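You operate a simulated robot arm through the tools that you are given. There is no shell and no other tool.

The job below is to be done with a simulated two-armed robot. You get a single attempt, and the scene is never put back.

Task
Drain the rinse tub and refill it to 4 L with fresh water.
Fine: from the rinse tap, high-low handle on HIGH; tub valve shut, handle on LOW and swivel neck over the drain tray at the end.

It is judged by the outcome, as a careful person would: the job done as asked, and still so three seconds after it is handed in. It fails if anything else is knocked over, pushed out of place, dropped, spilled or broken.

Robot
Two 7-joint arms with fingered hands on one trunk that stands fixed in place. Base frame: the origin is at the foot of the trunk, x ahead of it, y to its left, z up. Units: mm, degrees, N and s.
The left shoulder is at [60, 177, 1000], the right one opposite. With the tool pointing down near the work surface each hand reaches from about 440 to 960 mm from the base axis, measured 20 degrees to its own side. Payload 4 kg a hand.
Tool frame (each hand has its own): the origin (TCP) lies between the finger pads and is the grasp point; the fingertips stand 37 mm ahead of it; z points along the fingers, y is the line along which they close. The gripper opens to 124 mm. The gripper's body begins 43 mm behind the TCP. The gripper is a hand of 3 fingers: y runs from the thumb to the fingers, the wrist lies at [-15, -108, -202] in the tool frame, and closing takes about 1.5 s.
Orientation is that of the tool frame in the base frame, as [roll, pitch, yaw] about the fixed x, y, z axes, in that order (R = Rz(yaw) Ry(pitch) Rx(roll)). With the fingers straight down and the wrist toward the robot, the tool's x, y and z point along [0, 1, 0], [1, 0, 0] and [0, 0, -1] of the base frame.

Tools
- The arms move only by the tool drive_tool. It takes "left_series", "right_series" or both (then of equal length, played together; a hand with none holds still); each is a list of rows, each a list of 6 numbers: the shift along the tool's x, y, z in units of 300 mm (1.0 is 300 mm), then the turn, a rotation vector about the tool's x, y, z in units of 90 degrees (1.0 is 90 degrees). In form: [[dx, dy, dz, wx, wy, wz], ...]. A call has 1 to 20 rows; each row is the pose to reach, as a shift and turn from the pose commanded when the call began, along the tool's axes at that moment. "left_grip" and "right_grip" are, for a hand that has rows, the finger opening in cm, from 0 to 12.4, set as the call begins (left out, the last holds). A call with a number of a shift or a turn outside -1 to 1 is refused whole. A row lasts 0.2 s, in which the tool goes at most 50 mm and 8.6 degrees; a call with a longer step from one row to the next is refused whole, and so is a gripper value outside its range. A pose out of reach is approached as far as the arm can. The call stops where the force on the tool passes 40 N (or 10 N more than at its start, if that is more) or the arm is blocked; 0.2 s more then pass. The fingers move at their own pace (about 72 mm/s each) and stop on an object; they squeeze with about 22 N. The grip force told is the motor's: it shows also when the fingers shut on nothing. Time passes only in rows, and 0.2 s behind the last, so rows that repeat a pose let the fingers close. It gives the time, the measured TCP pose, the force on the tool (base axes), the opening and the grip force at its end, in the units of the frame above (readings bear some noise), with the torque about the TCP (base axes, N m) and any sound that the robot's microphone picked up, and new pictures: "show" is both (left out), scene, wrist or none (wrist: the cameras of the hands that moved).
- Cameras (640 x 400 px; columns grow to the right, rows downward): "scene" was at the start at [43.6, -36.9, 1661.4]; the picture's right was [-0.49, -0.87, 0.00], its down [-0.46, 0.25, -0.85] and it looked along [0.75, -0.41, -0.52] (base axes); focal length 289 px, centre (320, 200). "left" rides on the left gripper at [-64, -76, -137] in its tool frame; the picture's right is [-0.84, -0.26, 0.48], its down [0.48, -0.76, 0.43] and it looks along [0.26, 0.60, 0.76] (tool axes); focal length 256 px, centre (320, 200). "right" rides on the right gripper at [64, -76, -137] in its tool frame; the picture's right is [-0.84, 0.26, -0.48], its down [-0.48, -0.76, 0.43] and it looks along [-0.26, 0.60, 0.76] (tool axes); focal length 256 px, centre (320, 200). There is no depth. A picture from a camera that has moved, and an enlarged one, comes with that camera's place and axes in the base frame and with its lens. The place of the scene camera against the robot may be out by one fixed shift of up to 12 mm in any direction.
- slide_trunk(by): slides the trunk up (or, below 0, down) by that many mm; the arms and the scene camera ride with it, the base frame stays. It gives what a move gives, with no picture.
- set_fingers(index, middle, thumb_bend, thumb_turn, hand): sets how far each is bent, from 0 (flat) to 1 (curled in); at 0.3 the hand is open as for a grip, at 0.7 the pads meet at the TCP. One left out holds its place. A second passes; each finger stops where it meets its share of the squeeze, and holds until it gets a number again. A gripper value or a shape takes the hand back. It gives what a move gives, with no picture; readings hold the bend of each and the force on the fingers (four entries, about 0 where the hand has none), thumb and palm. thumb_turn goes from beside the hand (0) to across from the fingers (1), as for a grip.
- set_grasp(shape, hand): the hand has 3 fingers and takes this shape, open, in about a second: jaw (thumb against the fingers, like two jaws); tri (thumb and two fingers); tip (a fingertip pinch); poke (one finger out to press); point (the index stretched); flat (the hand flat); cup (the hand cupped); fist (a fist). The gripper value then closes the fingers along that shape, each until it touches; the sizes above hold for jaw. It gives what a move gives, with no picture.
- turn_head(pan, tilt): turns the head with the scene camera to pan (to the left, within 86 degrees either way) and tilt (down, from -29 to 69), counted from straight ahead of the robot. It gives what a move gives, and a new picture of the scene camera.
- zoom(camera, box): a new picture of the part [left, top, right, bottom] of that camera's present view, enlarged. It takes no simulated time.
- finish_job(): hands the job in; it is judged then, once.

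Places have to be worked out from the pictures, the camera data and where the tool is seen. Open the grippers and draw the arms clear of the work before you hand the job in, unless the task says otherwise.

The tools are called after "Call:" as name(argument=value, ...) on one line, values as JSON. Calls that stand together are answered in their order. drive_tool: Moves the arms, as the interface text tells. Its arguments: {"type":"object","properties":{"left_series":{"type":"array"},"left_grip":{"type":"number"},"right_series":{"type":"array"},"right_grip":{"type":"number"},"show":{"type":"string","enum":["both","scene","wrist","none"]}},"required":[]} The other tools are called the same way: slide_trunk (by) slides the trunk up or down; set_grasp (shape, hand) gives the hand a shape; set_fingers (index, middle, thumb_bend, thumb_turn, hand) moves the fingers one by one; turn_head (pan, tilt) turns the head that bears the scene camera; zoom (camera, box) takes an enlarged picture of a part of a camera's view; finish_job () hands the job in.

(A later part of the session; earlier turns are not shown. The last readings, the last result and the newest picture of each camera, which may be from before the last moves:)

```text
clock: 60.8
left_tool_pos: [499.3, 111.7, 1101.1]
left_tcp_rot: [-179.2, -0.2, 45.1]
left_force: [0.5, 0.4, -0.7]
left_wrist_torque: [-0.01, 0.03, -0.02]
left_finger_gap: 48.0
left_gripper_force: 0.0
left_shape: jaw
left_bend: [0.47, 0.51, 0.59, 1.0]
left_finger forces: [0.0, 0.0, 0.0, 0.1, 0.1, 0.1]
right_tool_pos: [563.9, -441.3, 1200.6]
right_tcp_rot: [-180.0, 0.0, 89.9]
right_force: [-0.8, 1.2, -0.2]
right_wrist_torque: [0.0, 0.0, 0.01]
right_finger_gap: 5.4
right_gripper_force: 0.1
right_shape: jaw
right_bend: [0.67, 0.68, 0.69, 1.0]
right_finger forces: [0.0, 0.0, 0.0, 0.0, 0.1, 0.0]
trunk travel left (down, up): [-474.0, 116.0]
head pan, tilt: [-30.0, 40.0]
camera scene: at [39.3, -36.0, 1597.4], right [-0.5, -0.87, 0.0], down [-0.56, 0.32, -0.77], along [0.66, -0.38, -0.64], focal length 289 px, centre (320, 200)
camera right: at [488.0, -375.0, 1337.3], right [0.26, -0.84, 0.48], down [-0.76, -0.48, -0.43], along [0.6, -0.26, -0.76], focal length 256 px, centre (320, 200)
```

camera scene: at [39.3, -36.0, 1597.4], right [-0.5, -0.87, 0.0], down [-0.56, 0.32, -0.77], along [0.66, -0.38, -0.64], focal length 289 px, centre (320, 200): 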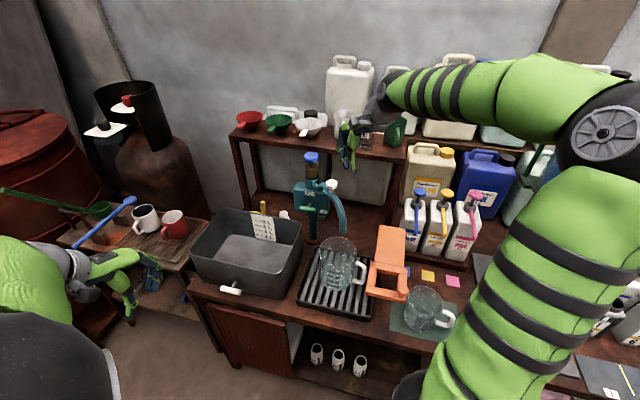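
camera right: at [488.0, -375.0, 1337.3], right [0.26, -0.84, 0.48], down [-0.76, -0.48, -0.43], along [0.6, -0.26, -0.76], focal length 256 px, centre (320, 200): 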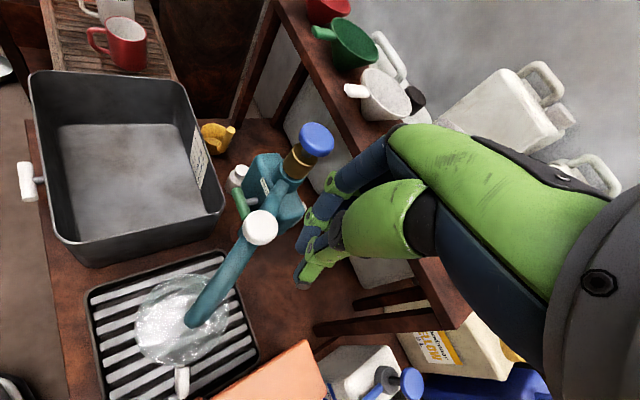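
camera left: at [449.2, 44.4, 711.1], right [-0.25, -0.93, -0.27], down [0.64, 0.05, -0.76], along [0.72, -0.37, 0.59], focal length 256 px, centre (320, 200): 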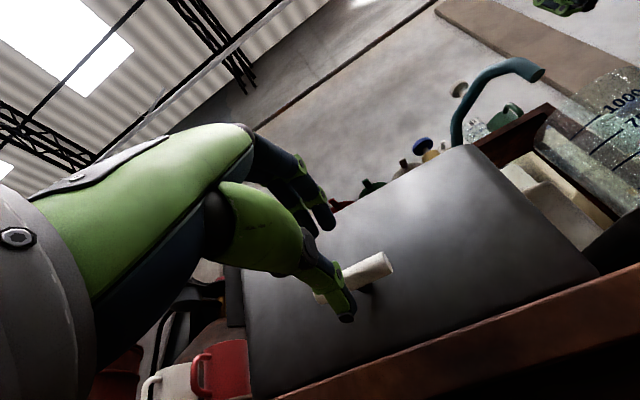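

The closed fingers hover at [564, -441, 1200] just right of the neck, and the neck axis works out at about [746, -417]. I shift 15 mm right and go down so the fingertips are beside the neck.

Call:
drive_tool(right_series=[[-0.05, 0, 0.02, 0, 0, 0], [-0.06, 0, 0.1, 0, 0, 0], [-0.06, 0, 0.18, 0, 0, 0], [-0.06, 0, 0.26, 0, 0, 0], [-0.06, 0, 0.34, 0, 0, 0]])

```text
clock: 62.0
left_tool_pos: [500.8, 112.5, 1101.7]
left_tcp_rot: [-179.2, -0.3, 45.1]
left_force: [0.7, 0.4, 0.6]
left_wrist_torque: [0.0, 0.01, 0.02]
left_finger_gap: 48.0
left_gripper_force: 0.1
left_shape: jaw
left_bend: [0.47, 0.51, 0.59, 1.0]
left_finger forces: [0.1, 0.1, 0.1, 0.0, 0.0, 0.0]
right_tool_pos: [563.6, -458.2, 1098.1]
right_tcp_rot: [180.0, -0.1, 90.1]
right_force: [0.6, -0.7, -0.7]
right_wrist_torque: [0.01, 0.02, -0.01]
right_finger_gap: 5.2
right_gripper_force: 0.0
right_shape: jaw
right_bend: [0.67, 0.68, 0.69, 1.0]
right_finger forces: [0.0, 0.1, 0.1, 0.0, 0.0, 0.1]
trunk travel left (down, up): [-474.0, 116.0]
head pan, tilt: [-30.0, 40.0]
camera scene: at [39.1, -36.0, 1597.4], right [-0.5, -0.87, 0.0], down [-0.56, 0.32, -0.77], along [0.66, -0.38, -0.64], focal length 289 px, centre (320, 200)
camera right: at [487.8, -394.0, 1235.0], right [0.26, -0.84, 0.48], down [-0.76, -0.48, -0.43], along [0.6, -0.26, -0.76], focal length 256 px, centre (320, 200)
```

scene: 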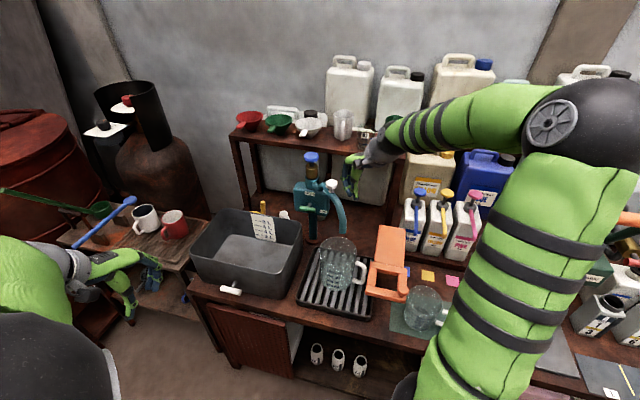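
right: 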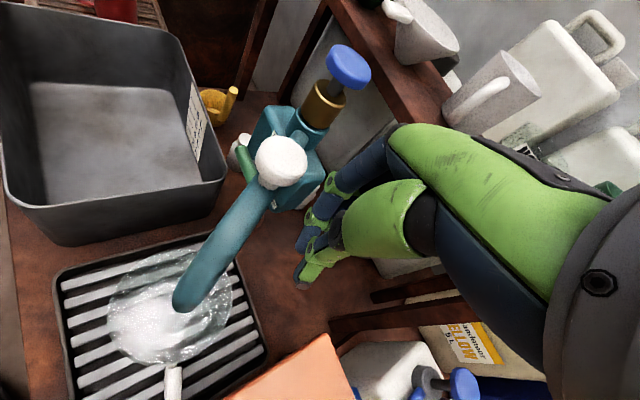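

The fingertips are beside the neck with nothing else in the way. I push the neck to the left along an arc about its axis, first about 45 degrees, then check.

Call:
drive_tool(right_series=[[0.073, -0.005, 0, 0, 0, 0], [0.137, -0.009, 0, 0, 0, 0], [0.202, -0.005, 0, 0, 0, 0], [0.266, 0.005, 0, 0, 0, 0], [0.328, 0.021, 0, 0, 0, 0], [0.388, 0.045, 0, 0, 0, 0], [0.446, 0.074, 0, 0, 0, 0]])

```text
clock: 63.6
left_tool_pos: [498.6, 112.7, 1100.8]
left_tcp_rot: [-179.2, -0.2, 45.1]
left_force: [-0.2, -0.4, -0.2]
left_wrist_torque: [-0.03, -0.02, 0.0]
left_finger_gap: 47.7
left_gripper_force: 0.1
left_shape: jaw
left_bend: [0.47, 0.51, 0.59, 1.0]
left_finger forces: [0.0, 0.1, 0.0, 0.2, 0.0, 0.0]
right_tool_pos: [586.3, -323.6, 1097.4]
right_tcp_rot: [180.0, 0.0, 90.0]
right_force: [1.0, 0.2, 0.1]
right_wrist_torque: [0.02, 0.01, 0.0]
right_finger_gap: 5.3
right_gripper_force: 0.1
right_shape: jaw
right_bend: [0.67, 0.68, 0.69, 1.0]
right_finger forces: [0.0, 0.0, 0.1, 0.0, 0.1, 0.1]
trunk travel left (down, up): [-474.0, 116.0]
head pan, tilt: [-30.0, 40.0]
camera scene: at [39.1, -35.5, 1597.4], right [-0.5, -0.87, 0.0], down [-0.56, 0.32, -0.77], along [0.66, -0.38, -0.64], focal length 289 px, centre (320, 200)
camera right: at [510.4, -258.7, 1235.7], right [0.26, -0.84, 0.48], down [-0.76, -0.48, -0.43], along [0.6, -0.26, -0.76], focal length 256 px, centre (320, 200)
```

scene: 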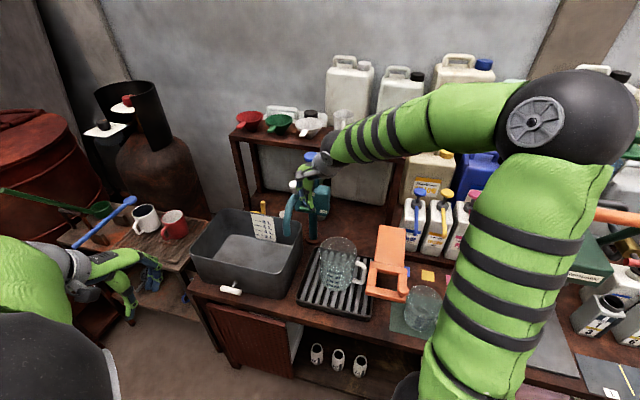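
right: 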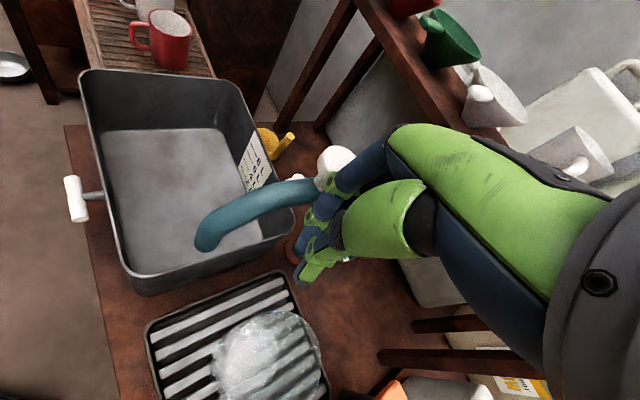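

The neck swings easily; its tip is near [595, -247] now, not yet over the tub. I continue along the arc.

Call:
drive_tool(right_series=[[0.051, 0.033, 0, 0, 0, 0], [0.101, 0.074, 0, 0, 0, 0], [0.147, 0.12, 0, 0, 0, 0], [0.188, 0.17, 0, 0, 0, 0], [0.223, 0.224, 0, 0, 0, 0], [0.252, 0.282, 0, 0, 0, 0]])

```text
clock: 65.0
left_tool_pos: [498.2, 112.6, 1101.1]
left_tcp_rot: [-179.2, -0.4, 45.1]
left_force: [0.3, 0.6, 0.7]
left_wrist_torque: [0.02, 0.03, 0.01]
left_finger_gap: 48.0
left_gripper_force: 0.0
left_shape: jaw
left_bend: [0.47, 0.51, 0.59, 1.0]
left_finger forces: [0.0, 0.0, 0.0, 0.0, 0.0, 0.1]
right_tool_pos: [669.1, -246.4, 1097.6]
right_tcp_rot: [-179.9, 0.1, 90.1]
right_force: [-3.1, 3.1, -0.7]
right_wrist_torque: [0.01, 0.03, 0.12]
right_finger_gap: 4.6
right_gripper_force: 0.0
right_shape: jaw
right_bend: [0.67, 0.69, 0.69, 1.0]
right_finger forces: [0.0, 4.4, 0.0, 0.0, 0.0, 0.1]
trunk travel left (down, up): [-474.0, 116.0]
head pan, tilt: [-30.0, 40.0]
camera scene: at [38.5, -35.1, 1597.4], right [-0.5, -0.87, 0.0], down [-0.56, 0.32, -0.77], along [0.66, -0.38, -0.64], focal length 289 px, centre (320, 200)
camera right: at [594.2, -182.0, 1234.9], right [0.26, -0.84, 0.48], down [-0.76, -0.48, -0.43], along [0.6, -0.25, -0.76], focal length 256 px, centre (320, 200)
```

scene: 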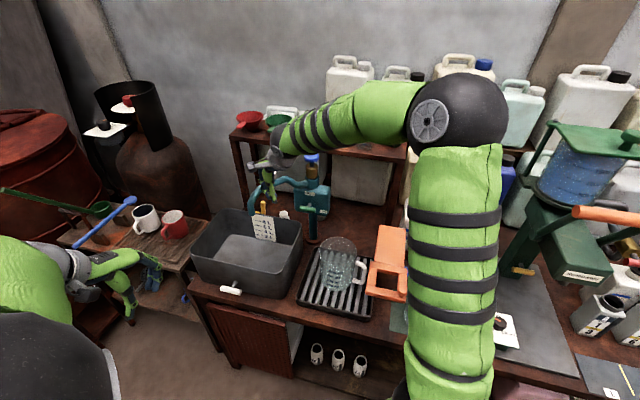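
right: 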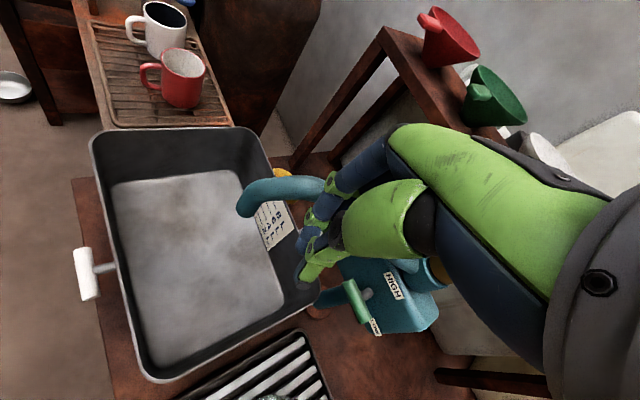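

The neck tip is now near [728, -186], well inside the tub's outline. I back the fingers off the neck, then rise clear and look at the blue knob.

Call:
drive_tool(right_series=[[-0.02, -0.06, 0, 0, 0, 0], [-0.04, -0.12, 0, 0, 0, 0], [-0.06, -0.18, -0.05, 0, 0, 0], [-0.06, -0.22, -0.15, 0, 0, 0], [-0.06, -0.22, -0.28, 0, 0, 0], [-0.06, -0.22, -0.4, 0, 0, 0]])

Call:
zoom(camera="scene", box=[180, 130, 350, 310])

```text
clock: 66.4
left_tool_pos: [498.7, 112.8, 1101.3]
left_tcp_rot: [-179.3, -0.2, 45.2]
left_force: [0.0, 0.7, -0.4]
left_wrist_torque: [0.01, -0.01, -0.01]
left_finger_gap: 48.0
left_gripper_force: 0.0
left_shape: jaw
left_bend: [0.47, 0.51, 0.59, 1.0]
left_finger forces: [0.1, 0.0, 0.1, 0.0, 0.0, 0.0]
right_tool_pos: [604.0, -265.7, 1218.3]
right_tcp_rot: [179.9, 0.0, 89.9]
right_force: [-0.4, 0.7, -0.1]
right_wrist_torque: [-0.02, 0.0, 0.0]
right_finger_gap: 5.2
right_gripper_force: 0.1
right_shape: jaw
right_bend: [0.67, 0.68, 0.69, 1.0]
right_finger forces: [0.0, 0.1, 0.0, 0.1, 0.0, 0.1]
trunk travel left (down, up): [-474.0, 116.0]
head pan, tilt: [-30.0, 40.0]
camera scene: at [38.5, -35.7, 1597.4], right [-0.5, -0.87, 0.0], down [-0.56, 0.32, -0.77], along [0.66, -0.38, -0.64], focal length 289 px, centre (320, 200)
camera right: at [528.0, -201.3, 1355.9], right [0.26, -0.84, 0.48], down [-0.76, -0.48, -0.43], along [0.6, -0.26, -0.76], focal length 256 px, centre (320, 200)
```

scene: 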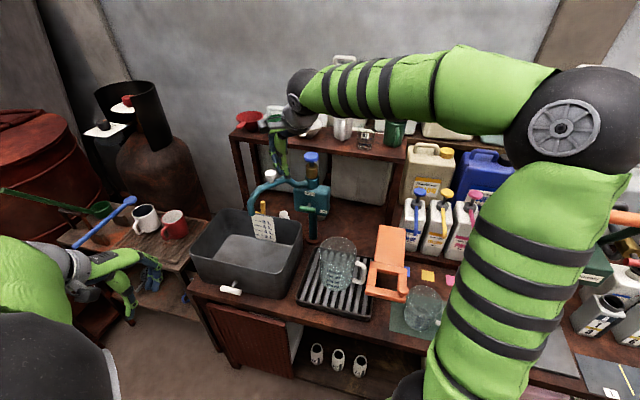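
right: 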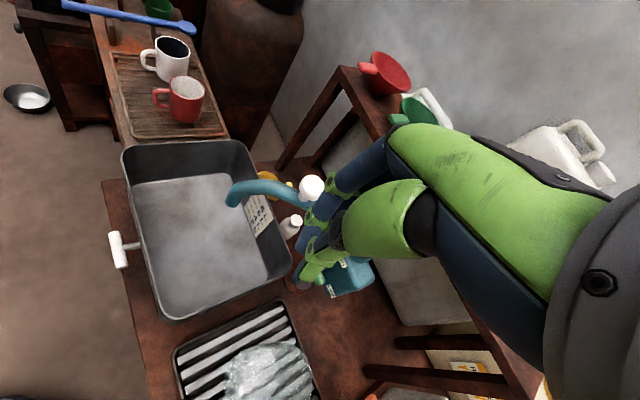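

```text
2.22 times, centred on (265, 220) of scene
camera zoom: at [38.5, -35.7, 1597.4], right [-0.5, -0.87, 0.0], down [-0.56, 0.32, -0.77], along [0.66, -0.38, -0.64], focal length 641 px, centre (442, 156)
```

zoom: 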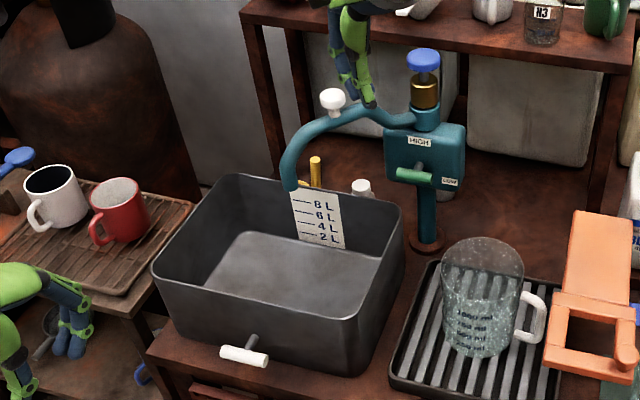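

The neck's outlet hangs over the tub and its scale is readable. Next I bring the right hand, pitched about 28 degrees down and facing the tap, to a staging point in front of the green handle.

Call:
drive_tool(right_series=[[-0.012, 0.01, 0.064, -0.0543, -0.0225, 0.0374], [-0.024, 0.02, 0.127, -0.1086, -0.045, 0.0749], [-0.036, 0.03, 0.191, -0.163, -0.0675, 0.1123], [-0.048, 0.04, 0.254, -0.2173, -0.09, 0.1498], [-0.06, 0.05, 0.318, -0.2716, -0.1125, 0.1872], [-0.072, 0.06, 0.382, -0.3259, -0.135, 0.2247], [-0.083, 0.07, 0.445, -0.3802, -0.1574, 0.2621], [-0.095, 0.08, 0.509, -0.4345, -0.1799, 0.2995], [-0.107, 0.09, 0.572, -0.4889, -0.2024, 0.337], [-0.119, 0.1, 0.636, -0.5432, -0.2249, 0.3744], [-0.131, 0.11, 0.699, -0.5975, -0.2474, 0.4119], [-0.143, 0.12, 0.763, -0.6518, -0.2699, 0.4493]], right_grip=4.5)

```text
clock: 69.0
left_tool_pos: [499.1, 112.0, 1101.1]
left_tcp_rot: [-179.2, -0.2, 45.2]
left_force: [0.1, -0.7, -0.2]
left_wrist_torque: [0.0, 0.01, 0.0]
left_finger_gap: 48.1
left_gripper_force: 0.0
left_shape: jaw
left_bend: [0.47, 0.51, 0.59, 1.0]
left_finger forces: [0.1, 0.0, 0.0, 0.1, 0.0, 0.1]
right_tool_pos: [640.5, -309.8, 990.2]
right_tcp_rot: [117.9, 0.0, 44.9]
right_force: [-0.1, -0.6, 0.2]
right_wrist_torque: [0.01, 0.05, 0.0]
right_finger_gap: 44.9
right_gripper_force: 0.2
right_shape: jaw
right_bend: [0.48, 0.52, 0.6, 1.0]
right_finger forces: [0.0, 0.0, 0.0, 0.0, 0.0, 0.0]
trunk travel left (down, up): [-474.0, 116.0]
head pan, tilt: [-30.0, 40.0]
camera scene: at [39.4, -35.7, 1597.4], right [-0.5, -0.87, 0.0], down [-0.56, 0.32, -0.77], along [0.66, -0.38, -0.64], focal length 289 px, centre (320, 200)
camera right: at [575.0, -153.4, 987.1], right [-0.81, -0.38, 0.45], down [-0.32, -0.36, -0.88], along [0.49, -0.85, 0.17], focal length 256 px, centre (320, 200)
```

scene: 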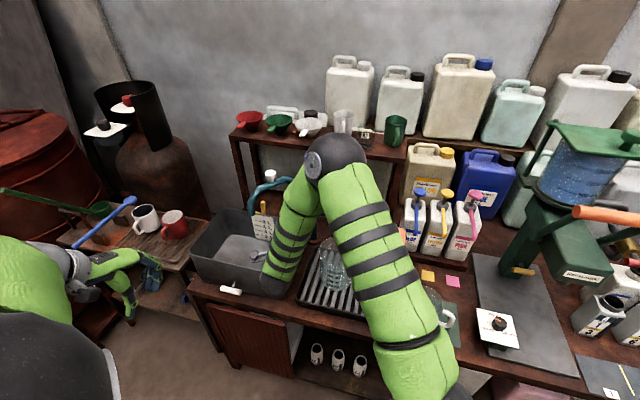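
right: 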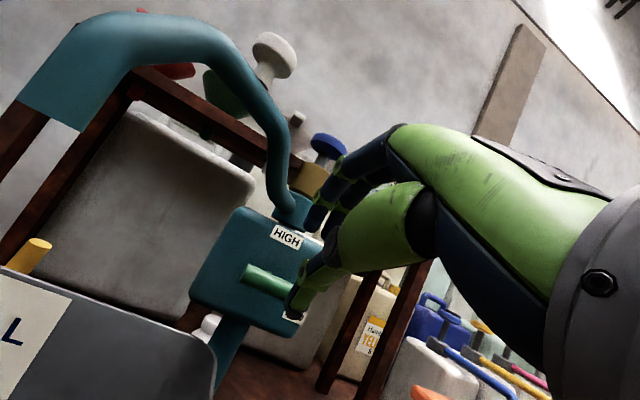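

The hand reached the staging pose exactly, and the green bar shows at about z 936 with its left end near [728, -359]. I zoom in to check its alignment with the fingers.

Call:
zoom(camera="right", box=[180, 180, 380, 360])

Call:
zoom(camera="scene", box=[230, 150, 350, 260])

```text
2.22 times, centred on (280, 270) of right
camera zoom: at [575.0, -153.4, 987.1], right [-0.81, -0.38, 0.45], down [-0.32, -0.36, -0.88], along [0.49, -0.85, 0.17], focal length 569 px, centre (409, 44)
```

zoom: 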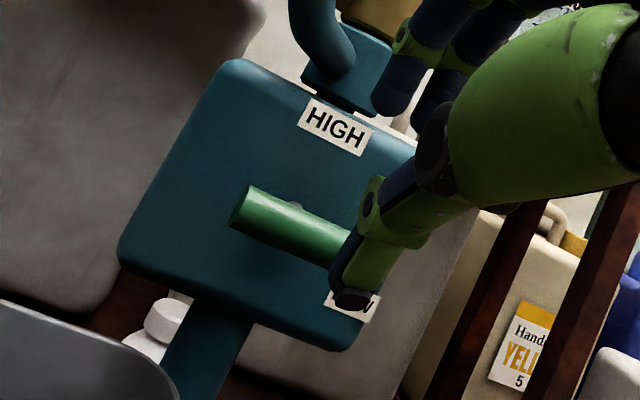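

```text
3.64 times, centred on (290, 205) of scene
camera zoom: at [39.4, -35.7, 1597.4], right [-0.5, -0.87, 0.0], down [-0.56, 0.32, -0.77], along [0.66, -0.38, -0.64], focal length 1049 px, centre (429, 182)
```

zoom: 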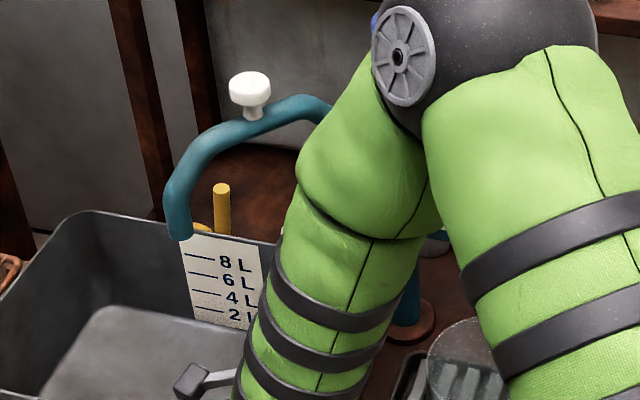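

The bar centre works out at [708, -379, 935], right in line with the hand, with about 38 mm between bar and box. I move 60 mm along the fingers and check.

Call:
drive_tool(right_series=[[0, -0.006, 0.07, 0, 0, 0], [0, -0.012, 0.14, 0, 0, 0], [0, -0.012, 0.2, 0, 0, 0]], show="wrist")

Call:
zoom(camera="right", box=[220, 180, 380, 320])

```text
clock: 69.8
left_tool_pos: [498.3, 111.1, 1100.4]
left_tcp_rot: [-179.2, -0.3, 45.1]
left_force: [0.1, 0.2, -0.8]
left_wrist_torque: [-0.05, -0.04, 0.01]
left_finger_gap: 48.0
left_gripper_force: 0.0
left_shape: jaw
left_bend: [0.47, 0.51, 0.59, 1.0]
left_finger forces: [0.0, 0.0, 0.1, 0.0, 0.0, 0.1]
right_tool_pos: [676.1, -345.9, 958.8]
right_tcp_rot: [117.9, 0.0, 45.1]
right_force: [0.2, -0.2, 0.3]
right_wrist_torque: [-0.01, 0.01, 0.04]
right_finger_gap: 44.8
right_gripper_force: 0.0
right_shape: jaw
right_bend: [0.48, 0.52, 0.6, 1.0]
right_finger forces: [0.0, 0.0, 0.0, 0.0, 0.0, 0.1]
trunk travel left (down, up): [-474.0, 116.0]
head pan, tilt: [-30.0, 40.0]
camera right: at [611.1, -189.4, 956.4], right [-0.81, -0.38, 0.45], down [-0.32, -0.36, -0.88], along [0.49, -0.85, 0.17], focal length 256 px, centre (320, 200)
```

right: 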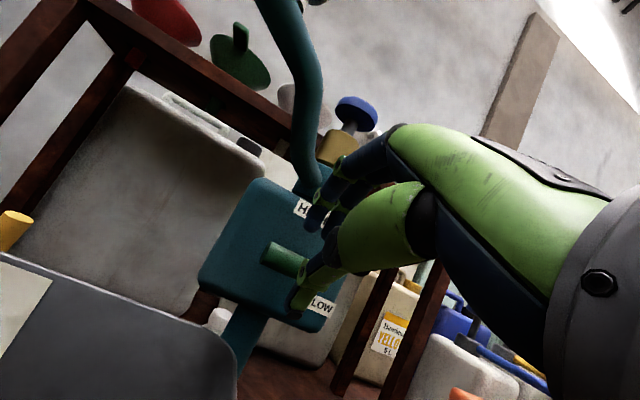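

```text
2.86 times, centred on (300, 250) of right
camera zoom: at [611.1, -189.4, 956.4], right [-0.81, -0.38, 0.45], down [-0.32, -0.36, -0.88], along [0.49, -0.85, 0.17], focal length 731 px, centre (377, 57)
```

zoom: 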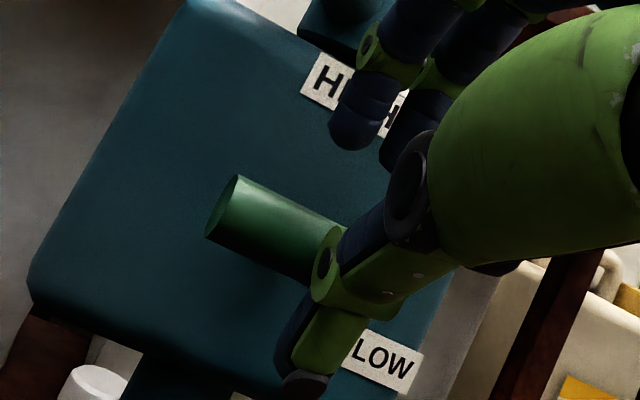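

The bar is centred between thumb and fingers, 52 mm ahead of the grasp point. I advance 35 mm and close on it.

Call:
drive_tool(right_series=[[0, 0, 0.06, 0, 0, 0], [0, 0, 0.117, 0, 0, 0], [0, 0, 0.117, 0, 0, 0]], show="wrist")

Call:
drive_tool(right_series=[[0, 0, 0, 0, 0, 0], [0, 0, 0, 0, 0, 0], [0, 0, 0, 0, 0, 0], [0, 0, 0, 0, 0, 0], [0, 0, 0, 0, 0, 0], [0, 0, 0, 0, 0, 0], [0, 0, 0, 0, 0, 0]], right_grip=0.5, show="wrist")

```text
clock: 70.6
left_tool_pos: [498.4, 112.6, 1101.2]
left_tcp_rot: [-179.3, -0.3, 45.2]
left_force: [0.2, 0.6, 1.1]
left_wrist_torque: [-0.02, 0.01, 0.01]
left_finger_gap: 48.0
left_gripper_force: 0.1
left_shape: jaw
left_bend: [0.47, 0.51, 0.59, 1.0]
left_finger forces: [0.0, 0.0, 0.0, 0.0, 0.0, 0.0]
right_tool_pos: [697.8, -366.5, 941.9]
right_tcp_rot: [118.0, 0.0, 44.9]
right_force: [-4.9, 5.0, 2.1]
right_wrist_torque: [-0.16, -0.14, -0.07]
right_finger_gap: 44.4
right_gripper_force: 0.1
right_shape: jaw
right_bend: [0.49, 0.52, 0.6, 1.0]
right_finger forces: [2.8, 4.4, 0.0, 0.1, 0.0, 0.0]
trunk travel left (down, up): [-474.0, 116.0]
head pan, tilt: [-30.0, 40.0]
camera right: at [632.7, -210.4, 940.4], right [-0.81, -0.38, 0.45], down [-0.32, -0.36, -0.88], along [0.49, -0.85, 0.17], focal length 256 px, centre (320, 200)
```

right: 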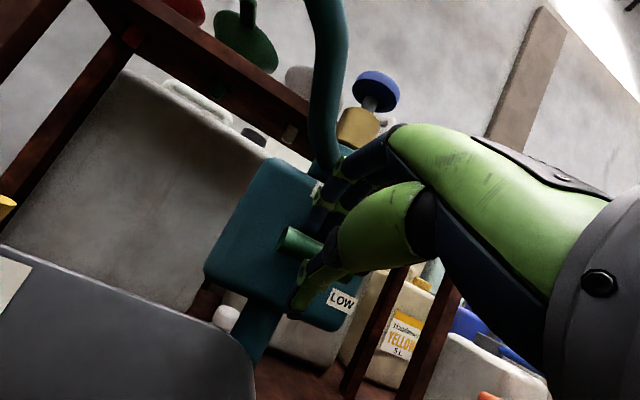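

```text
clock: 72.2
left_tool_pos: [499.1, 112.6, 1100.0]
left_tcp_rot: [-179.3, -0.2, 45.2]
left_force: [0.1, -0.1, -0.5]
left_wrist_torque: [0.02, -0.01, 0.01]
left_finger_gap: 48.1
left_gripper_force: 0.0
left_shape: jaw
left_bend: [0.47, 0.51, 0.59, 1.0]
left_finger forces: [0.0, 0.0, 0.0, 0.0, 0.0, 0.0]
right_tool_pos: [697.7, -366.4, 942.2]
right_tcp_rot: [118.0, 0.0, 44.8]
right_force: [-10.6, 4.1, -7.8]
right_wrist_torque: [-0.23, -0.17, -0.1]
right_finger_gap: 24.8
right_gripper_force: 21.9
right_shape: jaw
right_bend: [0.57, 0.63, 0.63, 1.0]
right_finger forces: [13.3, 8.4, 0.0, 0.0, 25.8, 0.0]
trunk travel left (down, up): [-474.0, 116.0]
head pan, tilt: [-30.0, 40.0]
camera right: at [632.6, -211.1, 939.7], right [-0.81, -0.38, 0.45], down [-0.32, -0.36, -0.87], along [0.49, -0.85, 0.17], focal length 256 px, centre (320, 200)
```

right: 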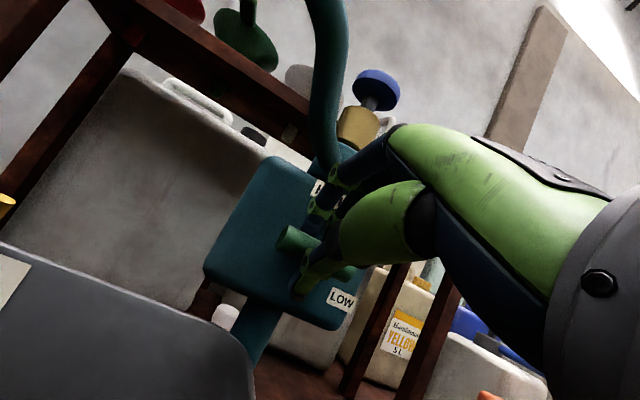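

The fingers hold the bar with 22 N (gap 25 mm). I zoom in to check the grasp before turning.

Call:
zoom(camera="right", box=[230, 170, 380, 320])

Call:
drive_tool(right_series=[[0, 0, 0, 0, -0.03, -0.053], [0, 0, 0, 0, -0.059, -0.11]], show="none")

```text
2.67 times, centred on (305, 245) of right
camera zoom: at [632.6, -211.1, 939.7], right [-0.81, -0.38, 0.45], down [-0.32, -0.36, -0.87], along [0.49, -0.85, 0.17], focal length 683 px, centre (360, 80)
```

zoom: 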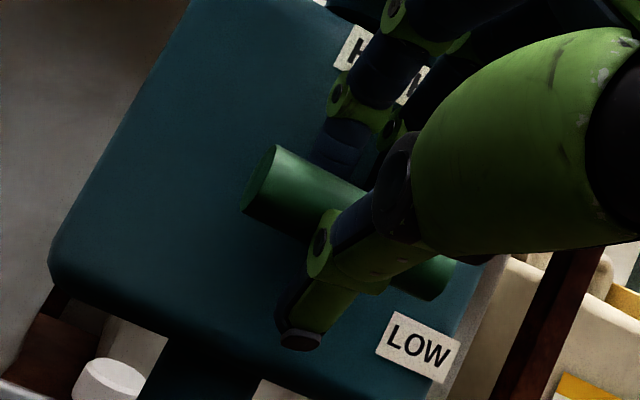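

```text
clock: 72.8
left_tool_pos: [498.3, 113.0, 1100.6]
left_tcp_rot: [-179.3, -0.3, 45.1]
left_force: [-0.5, -0.8, -0.3]
left_wrist_torque: [0.0, 0.0, 0.02]
left_finger_gap: 47.8
left_gripper_force: 0.1
left_shape: jaw
left_bend: [0.47, 0.51, 0.59, 1.0]
left_finger forces: [0.1, 0.0, 0.1, 0.0, 0.0, 0.1]
right_tool_pos: [698.4, -366.2, 943.2]
right_tcp_rot: [117.9, 11.3, 44.9]
right_force: [-5.4, 4.6, -6.7]
right_wrist_torque: [-0.14, -0.19, 0.12]
right_finger_gap: 24.6
right_gripper_force: 21.8
right_shape: jaw
right_bend: [0.57, 0.63, 0.63, 1.0]
right_finger forces: [13.7, 5.2, 0.0, 0.0, 22.7, 0.1]
trunk travel left (down, up): [-474.0, 116.0]
head pan, tilt: [-30.0, 40.0]
```

The bar turned with the hand for 11 degrees with little torque, counter-clockwise as seen from the front. I carry on about the stem axis, first 40 degrees more, and check.

Call:
drive_tool(right_series=[[0.0037, -0.0002, 0.0001, 0, -0.0417, -0.0785], [0.0073, -0.0009, 0.0005, 0, -0.0834, -0.157], [0.0108, -0.002, 0.0011, 0, -0.1251, -0.2355], [0.0141, -0.0036, 0.0019, 0, -0.1668, -0.314], [0.0171, -0.0055, 0.0029, 0, -0.2085, -0.3925]])

Call:
zoom(camera="right", box=[200, 130, 400, 330])

```text
clock: 74.0
left_tool_pos: [498.3, 112.0, 1101.3]
left_tcp_rot: [-179.3, -0.3, 45.1]
left_force: [0.4, 0.2, -0.5]
left_wrist_torque: [-0.01, 0.03, 0.0]
left_finger_gap: 48.4
left_gripper_force: 0.1
left_shape: jaw
left_bend: [0.47, 0.51, 0.59, 1.0]
left_finger forces: [0.1, 0.1, 0.0, 0.1, 0.0, 0.1]
right_tool_pos: [700.6, -363.9, 940.7]
right_tcp_rot: [118.1, 51.3, 45.2]
right_force: [-4.7, 4.8, 5.5]
right_wrist_torque: [-0.34, -0.36, 0.45]
right_finger_gap: 24.2
right_gripper_force: 22.0
right_shape: jaw
right_bend: [0.57, 0.63, 0.64, 1.0]
right_finger forces: [18.7, 9.0, 0.0, 0.0, 19.8, 0.0]
trunk travel left (down, up): [-474.0, 116.0]
head pan, tilt: [-30.0, 40.0]
camera scene: at [37.8, -34.9, 1597.5], right [-0.5, -0.87, 0.0], down [-0.56, 0.32, -0.77], along [0.66, -0.38, -0.64], focal length 289 px, centre (320, 200)
camera right: at [617.1, -225.4, 888.6], right [-0.34, 0.1, 0.94], down [-0.68, -0.72, -0.17], along [0.65, -0.69, 0.31], focal length 256 px, centre (320, 200)
```

scene: 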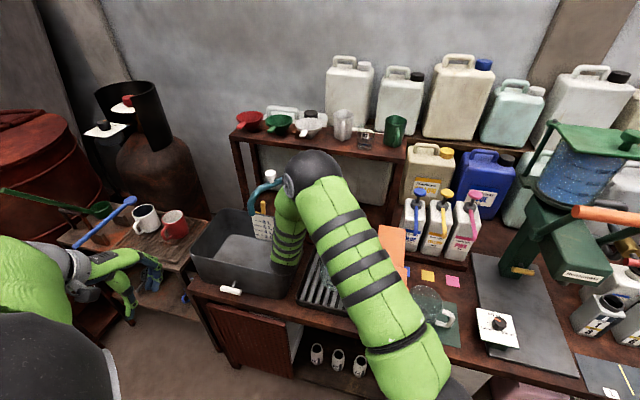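
right: 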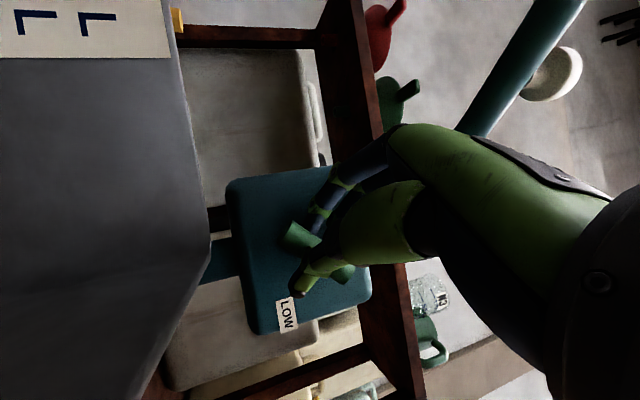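

```text
2.00 times, centred on (300, 230) of right
camera zoom: at [617.1, -225.4, 888.6], right [-0.34, 0.1, 0.94], down [-0.68, -0.72, -0.17], along [0.65, -0.69, 0.31], focal length 512 px, centre (360, 140)
```

zoom: 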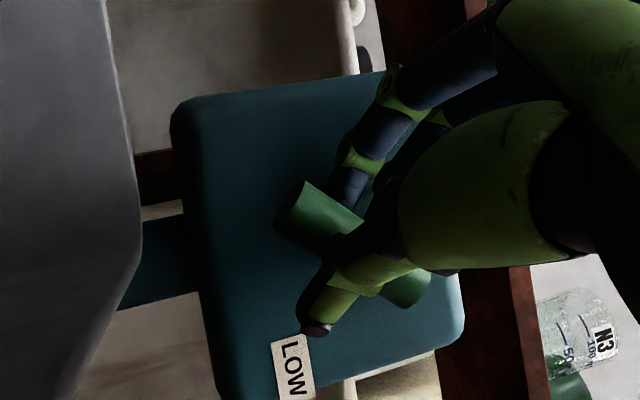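

The bar is following the hand (about 51 degrees now). I turn the remaining 40 degrees to bring it upright at HIGH.

Call:
drive_tool(right_series=[[0.0037, -0.0002, 0.0001, 0, -0.0417, -0.0785], [0.0073, -0.0009, 0.0005, 0, -0.0834, -0.157], [0.0108, -0.002, 0.0011, 0, -0.1251, -0.2355], [0.0141, -0.0036, 0.0019, 0, -0.1668, -0.314], [0.0171, -0.0055, 0.0029, 0, -0.2085, -0.3925]])

Call:
zoom(camera="right", box=[200, 130, 400, 330])

```text
clock: 74.8
left_tool_pos: [499.5, 110.7, 1099.8]
left_tcp_rot: [-179.2, -0.3, 45.0]
left_force: [-0.6, -0.1, -0.1]
left_wrist_torque: [0.03, -0.01, 0.0]
left_finger_gap: 48.1
left_gripper_force: 0.1
left_shape: jaw
left_bend: [0.47, 0.51, 0.59, 1.0]
left_finger forces: [0.0, 0.0, 0.0, 0.0, 0.1, 0.0]
right_tool_pos: [707.3, -356.6, 939.7]
right_tcp_rot: [117.8, 71.1, 45.0]
right_force: [14.6, 22.7, -9.2]
right_wrist_torque: [0.89, -3.25, -8.0]
right_finger_gap: 26.0
right_gripper_force: 22.2
right_shape: jaw
right_bend: [0.73, 0.73, 0.62, 1.0]
right_finger forces: [7.8, 5.7, 0.0, 0.0, 25.4, 0.0]
trunk travel left (down, up): [-474.0, 116.0]
head pan, tilt: [-30.0, 40.0]
stopped in row 3 (right hand): the force on the tool passed its limit at 48 N (the readings are from after the stop); the commanded pose is now the measured one
camera scene: at [40.6, -35.1, 1596.9], right [-0.5, -0.87, 0.0], down [-0.56, 0.32, -0.77], along [0.66, -0.38, -0.64], focal length 289 px, centre (320, 200)
camera right: at [609.6, -232.5, 878.8], right [-0.11, 0.33, 0.94], down [-0.67, -0.72, 0.17], along [0.73, -0.61, 0.3], focal length 256 px, centre (320, 200)
```

scene: 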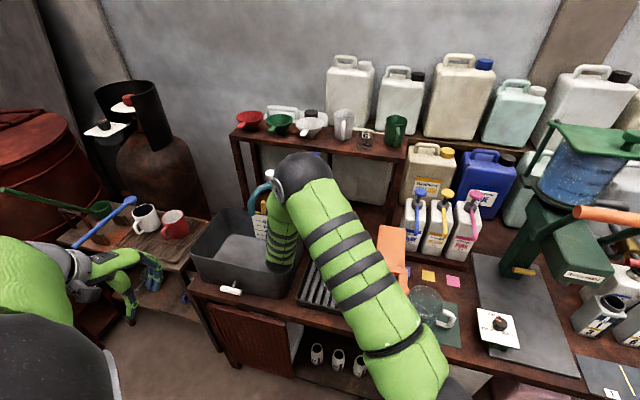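
right: 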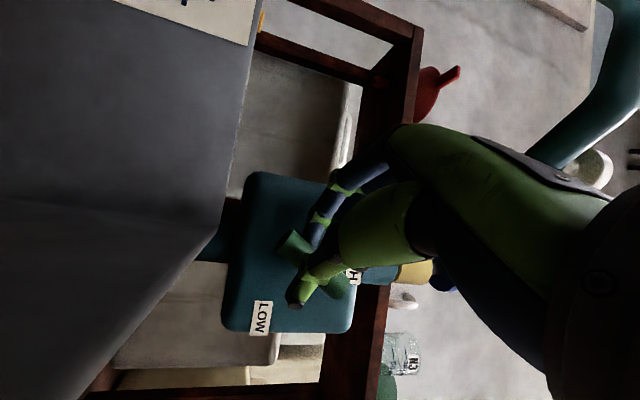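

```text
2.00 times, centred on (300, 230) of right
camera zoom: at [609.6, -232.5, 878.8], right [-0.11, 0.33, 0.94], down [-0.67, -0.72, 0.17], along [0.73, -0.61, 0.3], focal length 512 px, centre (360, 140)
```

zoom: 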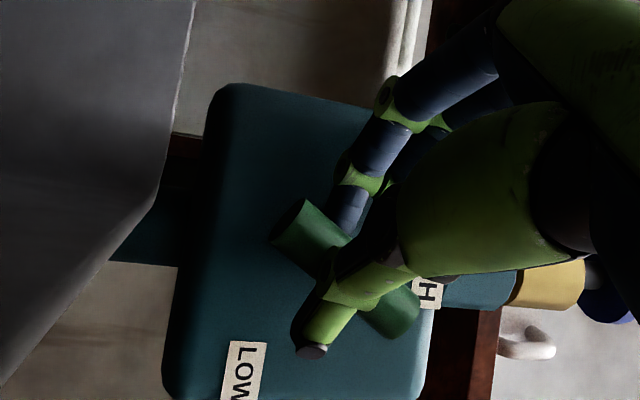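

The call stopped at about 71 degrees with 48 N and a large torque, so some part behind the fingers seems to touch something. I look closely at the tub, tray, jug and forearm before moving.

Call:
zoom(camera="scene", box=[180, 140, 400, 320])

Call:
zoom(camera="left", box=[0, 0, 640, 400])

Call:
zoom(camera="right", box=[0, 0, 640, 400])

```text
2.22 times, centred on (290, 230) of scene
camera zoom: at [40.6, -35.1, 1596.9], right [-0.5, -0.87, 0.0], down [-0.56, 0.32, -0.77], along [0.66, -0.38, -0.64], focal length 641 px, centre (387, 133)
```

zoom: 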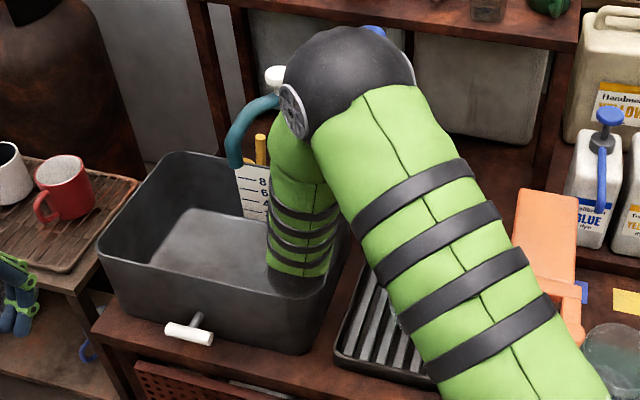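

```text
1.00 times, centred on (320, 200) of left (not enlarged: the box is as wide or as high as the picture)
camera zoom: at [401.1, 118.1, 1238.0], right [-0.78, -0.4, -0.48], down [-0.2, 0.88, -0.42], along [0.6, -0.23, -0.77], focal length 256 px, centre (320, 200)
```

zoom: 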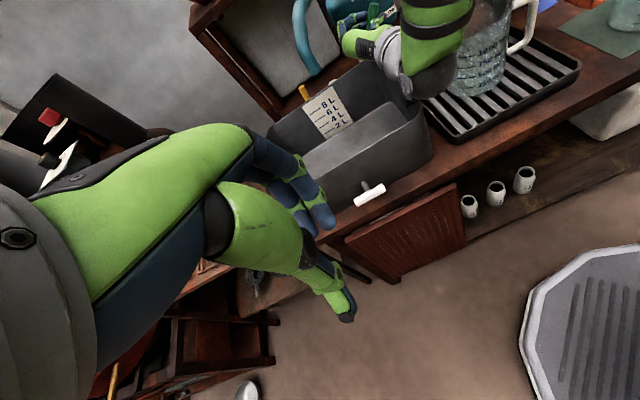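

```text
1.00 times, centred on (320, 200) of right (not enlarged: the box is as wide or as high as the picture)
camera zoom: at [609.6, -232.5, 878.8], right [-0.11, 0.33, 0.94], down [-0.67, -0.72, 0.17], along [0.73, -0.61, 0.3], focal length 256 px, centre (320, 200)
```

zoom: 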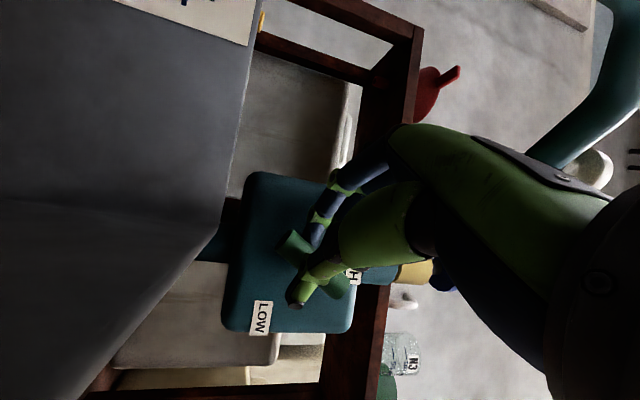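

The wrist camera side of the hand seems to be resting on the tub's right rim (rim about z 875); the tub itself has not shifted in the picture. I open the fingers to free the bar and lift the hand 25 mm, staying around the nearly upright bar.

Call:
drive_tool(right_series=[[0, 0, 0, 0, 0, 0], [0, 0, 0, 0, 0, 0], [0, 0, 0, 0, 0, 0], [0, 0, 0, 0, 0, 0]], right_grip=5)

Call:
zoom(camera="right", box=[200, 130, 400, 330])

```text
clock: 75.8
left_tool_pos: [499.7, 113.4, 1100.4]
left_tcp_rot: [-179.2, -0.3, 45.1]
left_force: [0.6, -0.1, 0.4]
left_wrist_torque: [0.01, -0.01, 0.03]
left_finger_gap: 48.1
left_gripper_force: 0.1
left_shape: jaw
left_bend: [0.47, 0.51, 0.59, 1.0]
left_finger forces: [0.1, 0.0, 0.0, 0.0, 0.0, 0.0]
right_tool_pos: [708.9, -355.5, 939.8]
right_tcp_rot: [117.6, 71.5, 44.9]
right_force: [22.7, 28.5, -3.9]
right_wrist_torque: [1.15, -2.13, -5.81]
right_finger_gap: 48.8
right_gripper_force: 0.1
right_shape: jaw
right_bend: [0.47, 0.51, 0.59, 1.0]
right_finger forces: [3.7, 3.6, 0.1, 0.0, 0.0, 0.0]
trunk travel left (down, up): [-474.0, 116.0]
head pan, tilt: [-30.0, 40.0]
camera scene: at [41.3, -33.1, 1597.4], right [-0.5, -0.87, 0.0], down [-0.56, 0.32, -0.77], along [0.66, -0.38, -0.64], focal length 289 px, centre (320, 200)
camera right: at [609.6, -232.5, 878.8], right [-0.1, 0.33, 0.94], down [-0.67, -0.72, 0.18], along [0.73, -0.61, 0.3], focal length 256 px, centre (320, 200)
```

scene: 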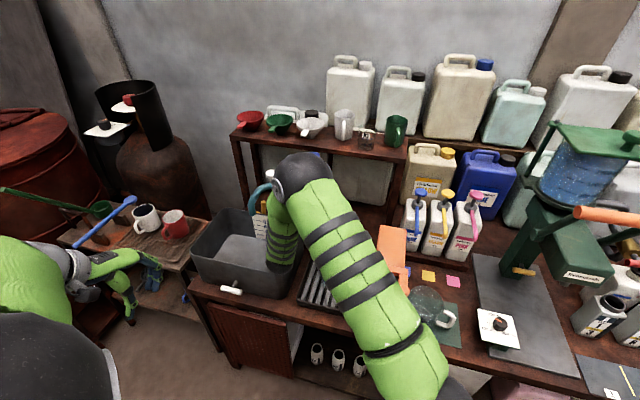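
right: 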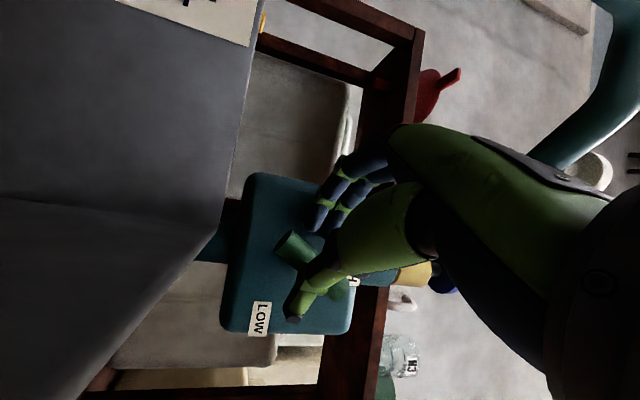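

```text
2.00 times, centred on (300, 230) of right
camera zoom: at [609.6, -232.5, 878.8], right [-0.1, 0.33, 0.94], down [-0.67, -0.72, 0.18], along [0.73, -0.61, 0.3], focal length 512 px, centre (360, 140)
```

zoom: 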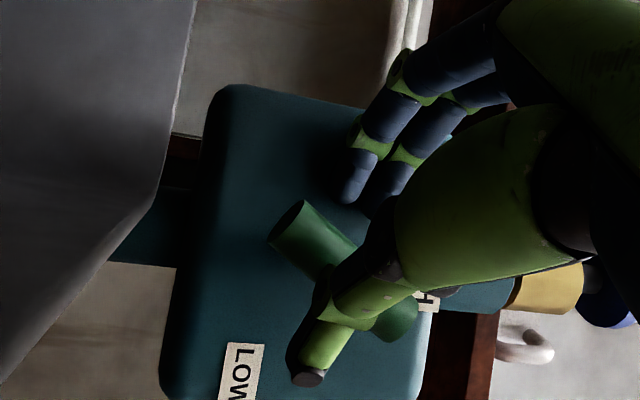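

The contact force and torque locate the touch at the camera housing against the tub's right wall, pushing it sideways about 36 N. I lift the hand 30 mm and a little to the left to unload it.

Call:
drive_tool(right_series=[[-0.022, 0.012, -0.006, 0, 0, 0], [-0.055, 0.026, -0.014, 0, 0, 0], [-0.089, 0.042, -0.022, 0, 0, 0]])

Call:
zoom(camera="right", box=[200, 130, 400, 330])

```text
clock: 76.6
left_tool_pos: [498.4, 112.3, 1101.0]
left_tcp_rot: [-179.2, -0.3, 45.2]
left_force: [0.9, 0.6, 0.2]
left_wrist_torque: [0.01, -0.01, 0.02]
left_finger_gap: 47.8
left_gripper_force: 0.0
left_shape: jaw
left_bend: [0.47, 0.51, 0.59, 1.0]
left_finger forces: [0.0, 0.0, 0.1, 0.0, 0.0, 0.1]
right_tool_pos: [708.4, -355.6, 973.5]
right_tcp_rot: [117.6, 71.6, 44.6]
right_force: [-7.6, 3.3, -1.6]
right_wrist_torque: [-0.02, -0.02, -0.1]
right_finger_gap: 49.8
right_gripper_force: 0.1
right_shape: jaw
right_bend: [0.48, 0.51, 0.58, 1.0]
right_finger forces: [2.8, 3.3, 0.1, 0.1, 2.0, 0.0]
trunk travel left (down, up): [-474.0, 116.0]
head pan, tilt: [-30.0, 40.0]
camera scene: at [38.0, -35.9, 1597.4], right [-0.5, -0.87, 0.0], down [-0.56, 0.32, -0.77], along [0.66, -0.38, -0.64], focal length 289 px, centre (320, 200)
camera right: at [610.9, -232.3, 910.1], right [-0.1, 0.34, 0.94], down [-0.68, -0.71, 0.18], along [0.73, -0.62, 0.3], focal length 256 px, centre (320, 200)
```

scene: 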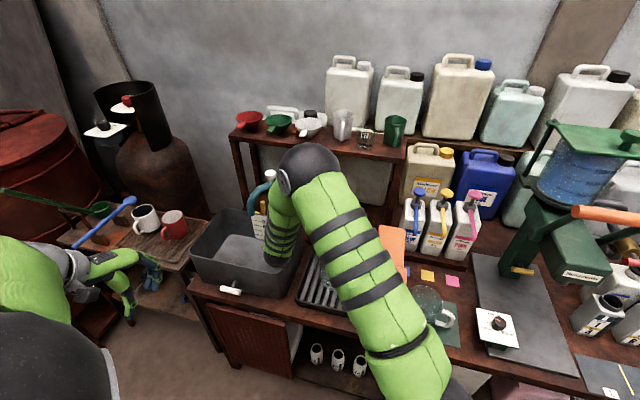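
right: 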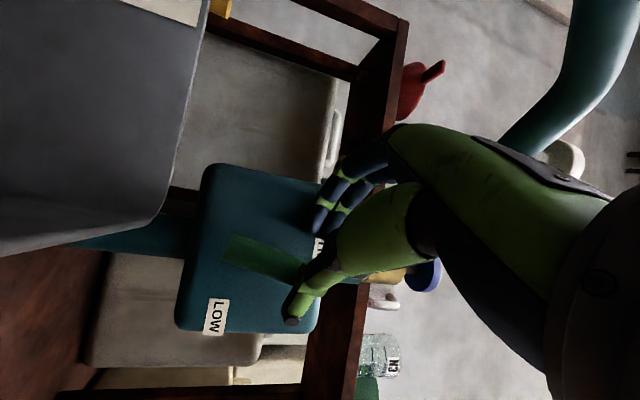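

```text
2.00 times, centred on (300, 230) of right
camera zoom: at [610.9, -232.3, 910.1], right [-0.1, 0.34, 0.94], down [-0.68, -0.71, 0.18], along [0.73, -0.62, 0.3], focal length 512 px, centre (360, 140)
```

zoom: 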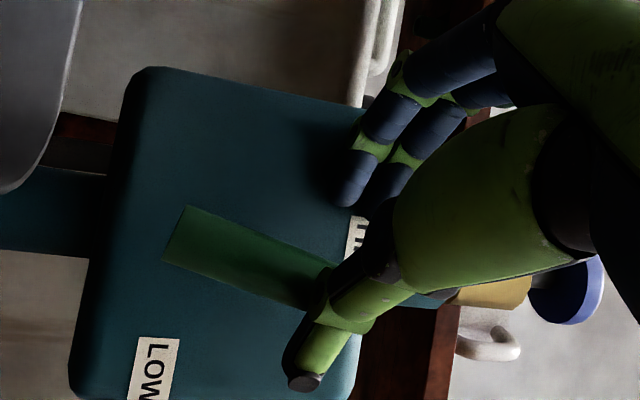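

The hand is free again (camera now 35 mm above the rim) and the bar stands about 15 degrees short of upright. I push its top end to the left with the thumb by shifting the hand sideways.

Call:
drive_tool(right_series=[[0.0253, -0.012, -0.005, 0, 0, 0], [0.0306, 0.002, -0.0124, 0, 0, 0], [0.0358, 0.016, -0.0198, 0, 0, 0], [0.04, 0.027, -0.0257, 0, 0, 0]], show="wrist")

Call:
zoom(camera="right", box=[200, 130, 400, 330])

```text
clock: 77.6
left_tool_pos: [499.3, 112.0, 1100.5]
left_tcp_rot: [-179.2, -0.3, 45.1]
left_force: [0.0, -0.3, -0.5]
left_wrist_torque: [-0.02, -0.03, -0.01]
left_finger_gap: 48.2
left_gripper_force: 0.0
left_shape: jaw
left_bend: [0.47, 0.51, 0.59, 1.0]
left_finger forces: [0.1, 0.0, 0.1, 0.0, 0.0, 0.0]
right_tool_pos: [717.0, -344.3, 963.4]
right_tcp_rot: [117.6, 71.5, 44.7]
right_force: [-4.4, -1.6, 1.3]
right_wrist_torque: [-0.07, 0.07, -0.11]
right_finger_gap: 52.6
right_gripper_force: 0.0
right_shape: jaw
right_bend: [0.47, 0.5, 0.57, 1.0]
right_finger forces: [0.0, 0.0, 0.0, 0.1, 3.5, 0.0]
trunk travel left (down, up): [-474.0, 116.0]
head pan, tilt: [-30.0, 40.0]
camera right: at [618.9, -220.3, 901.8], right [-0.1, 0.34, 0.94], down [-0.68, -0.71, 0.18], along [0.73, -0.61, 0.3], focal length 256 px, centre (320, 200)
```

right: 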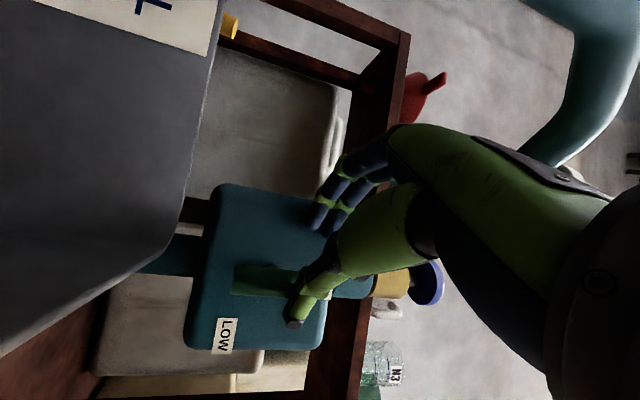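

```text
2.00 times, centred on (300, 230) of right
camera zoom: at [618.9, -220.3, 901.8], right [-0.1, 0.34, 0.94], down [-0.68, -0.71, 0.18], along [0.73, -0.61, 0.3], focal length 512 px, centre (360, 140)
```

zoom: 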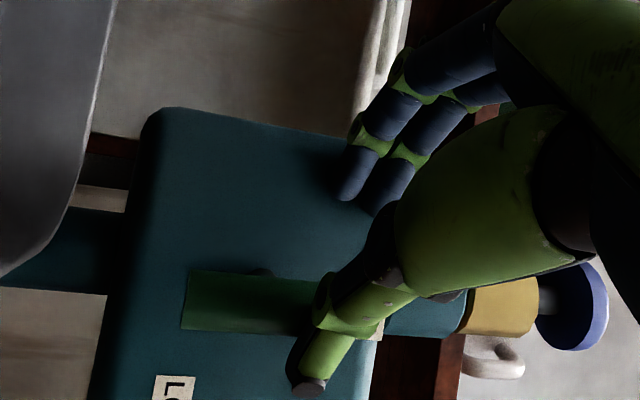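

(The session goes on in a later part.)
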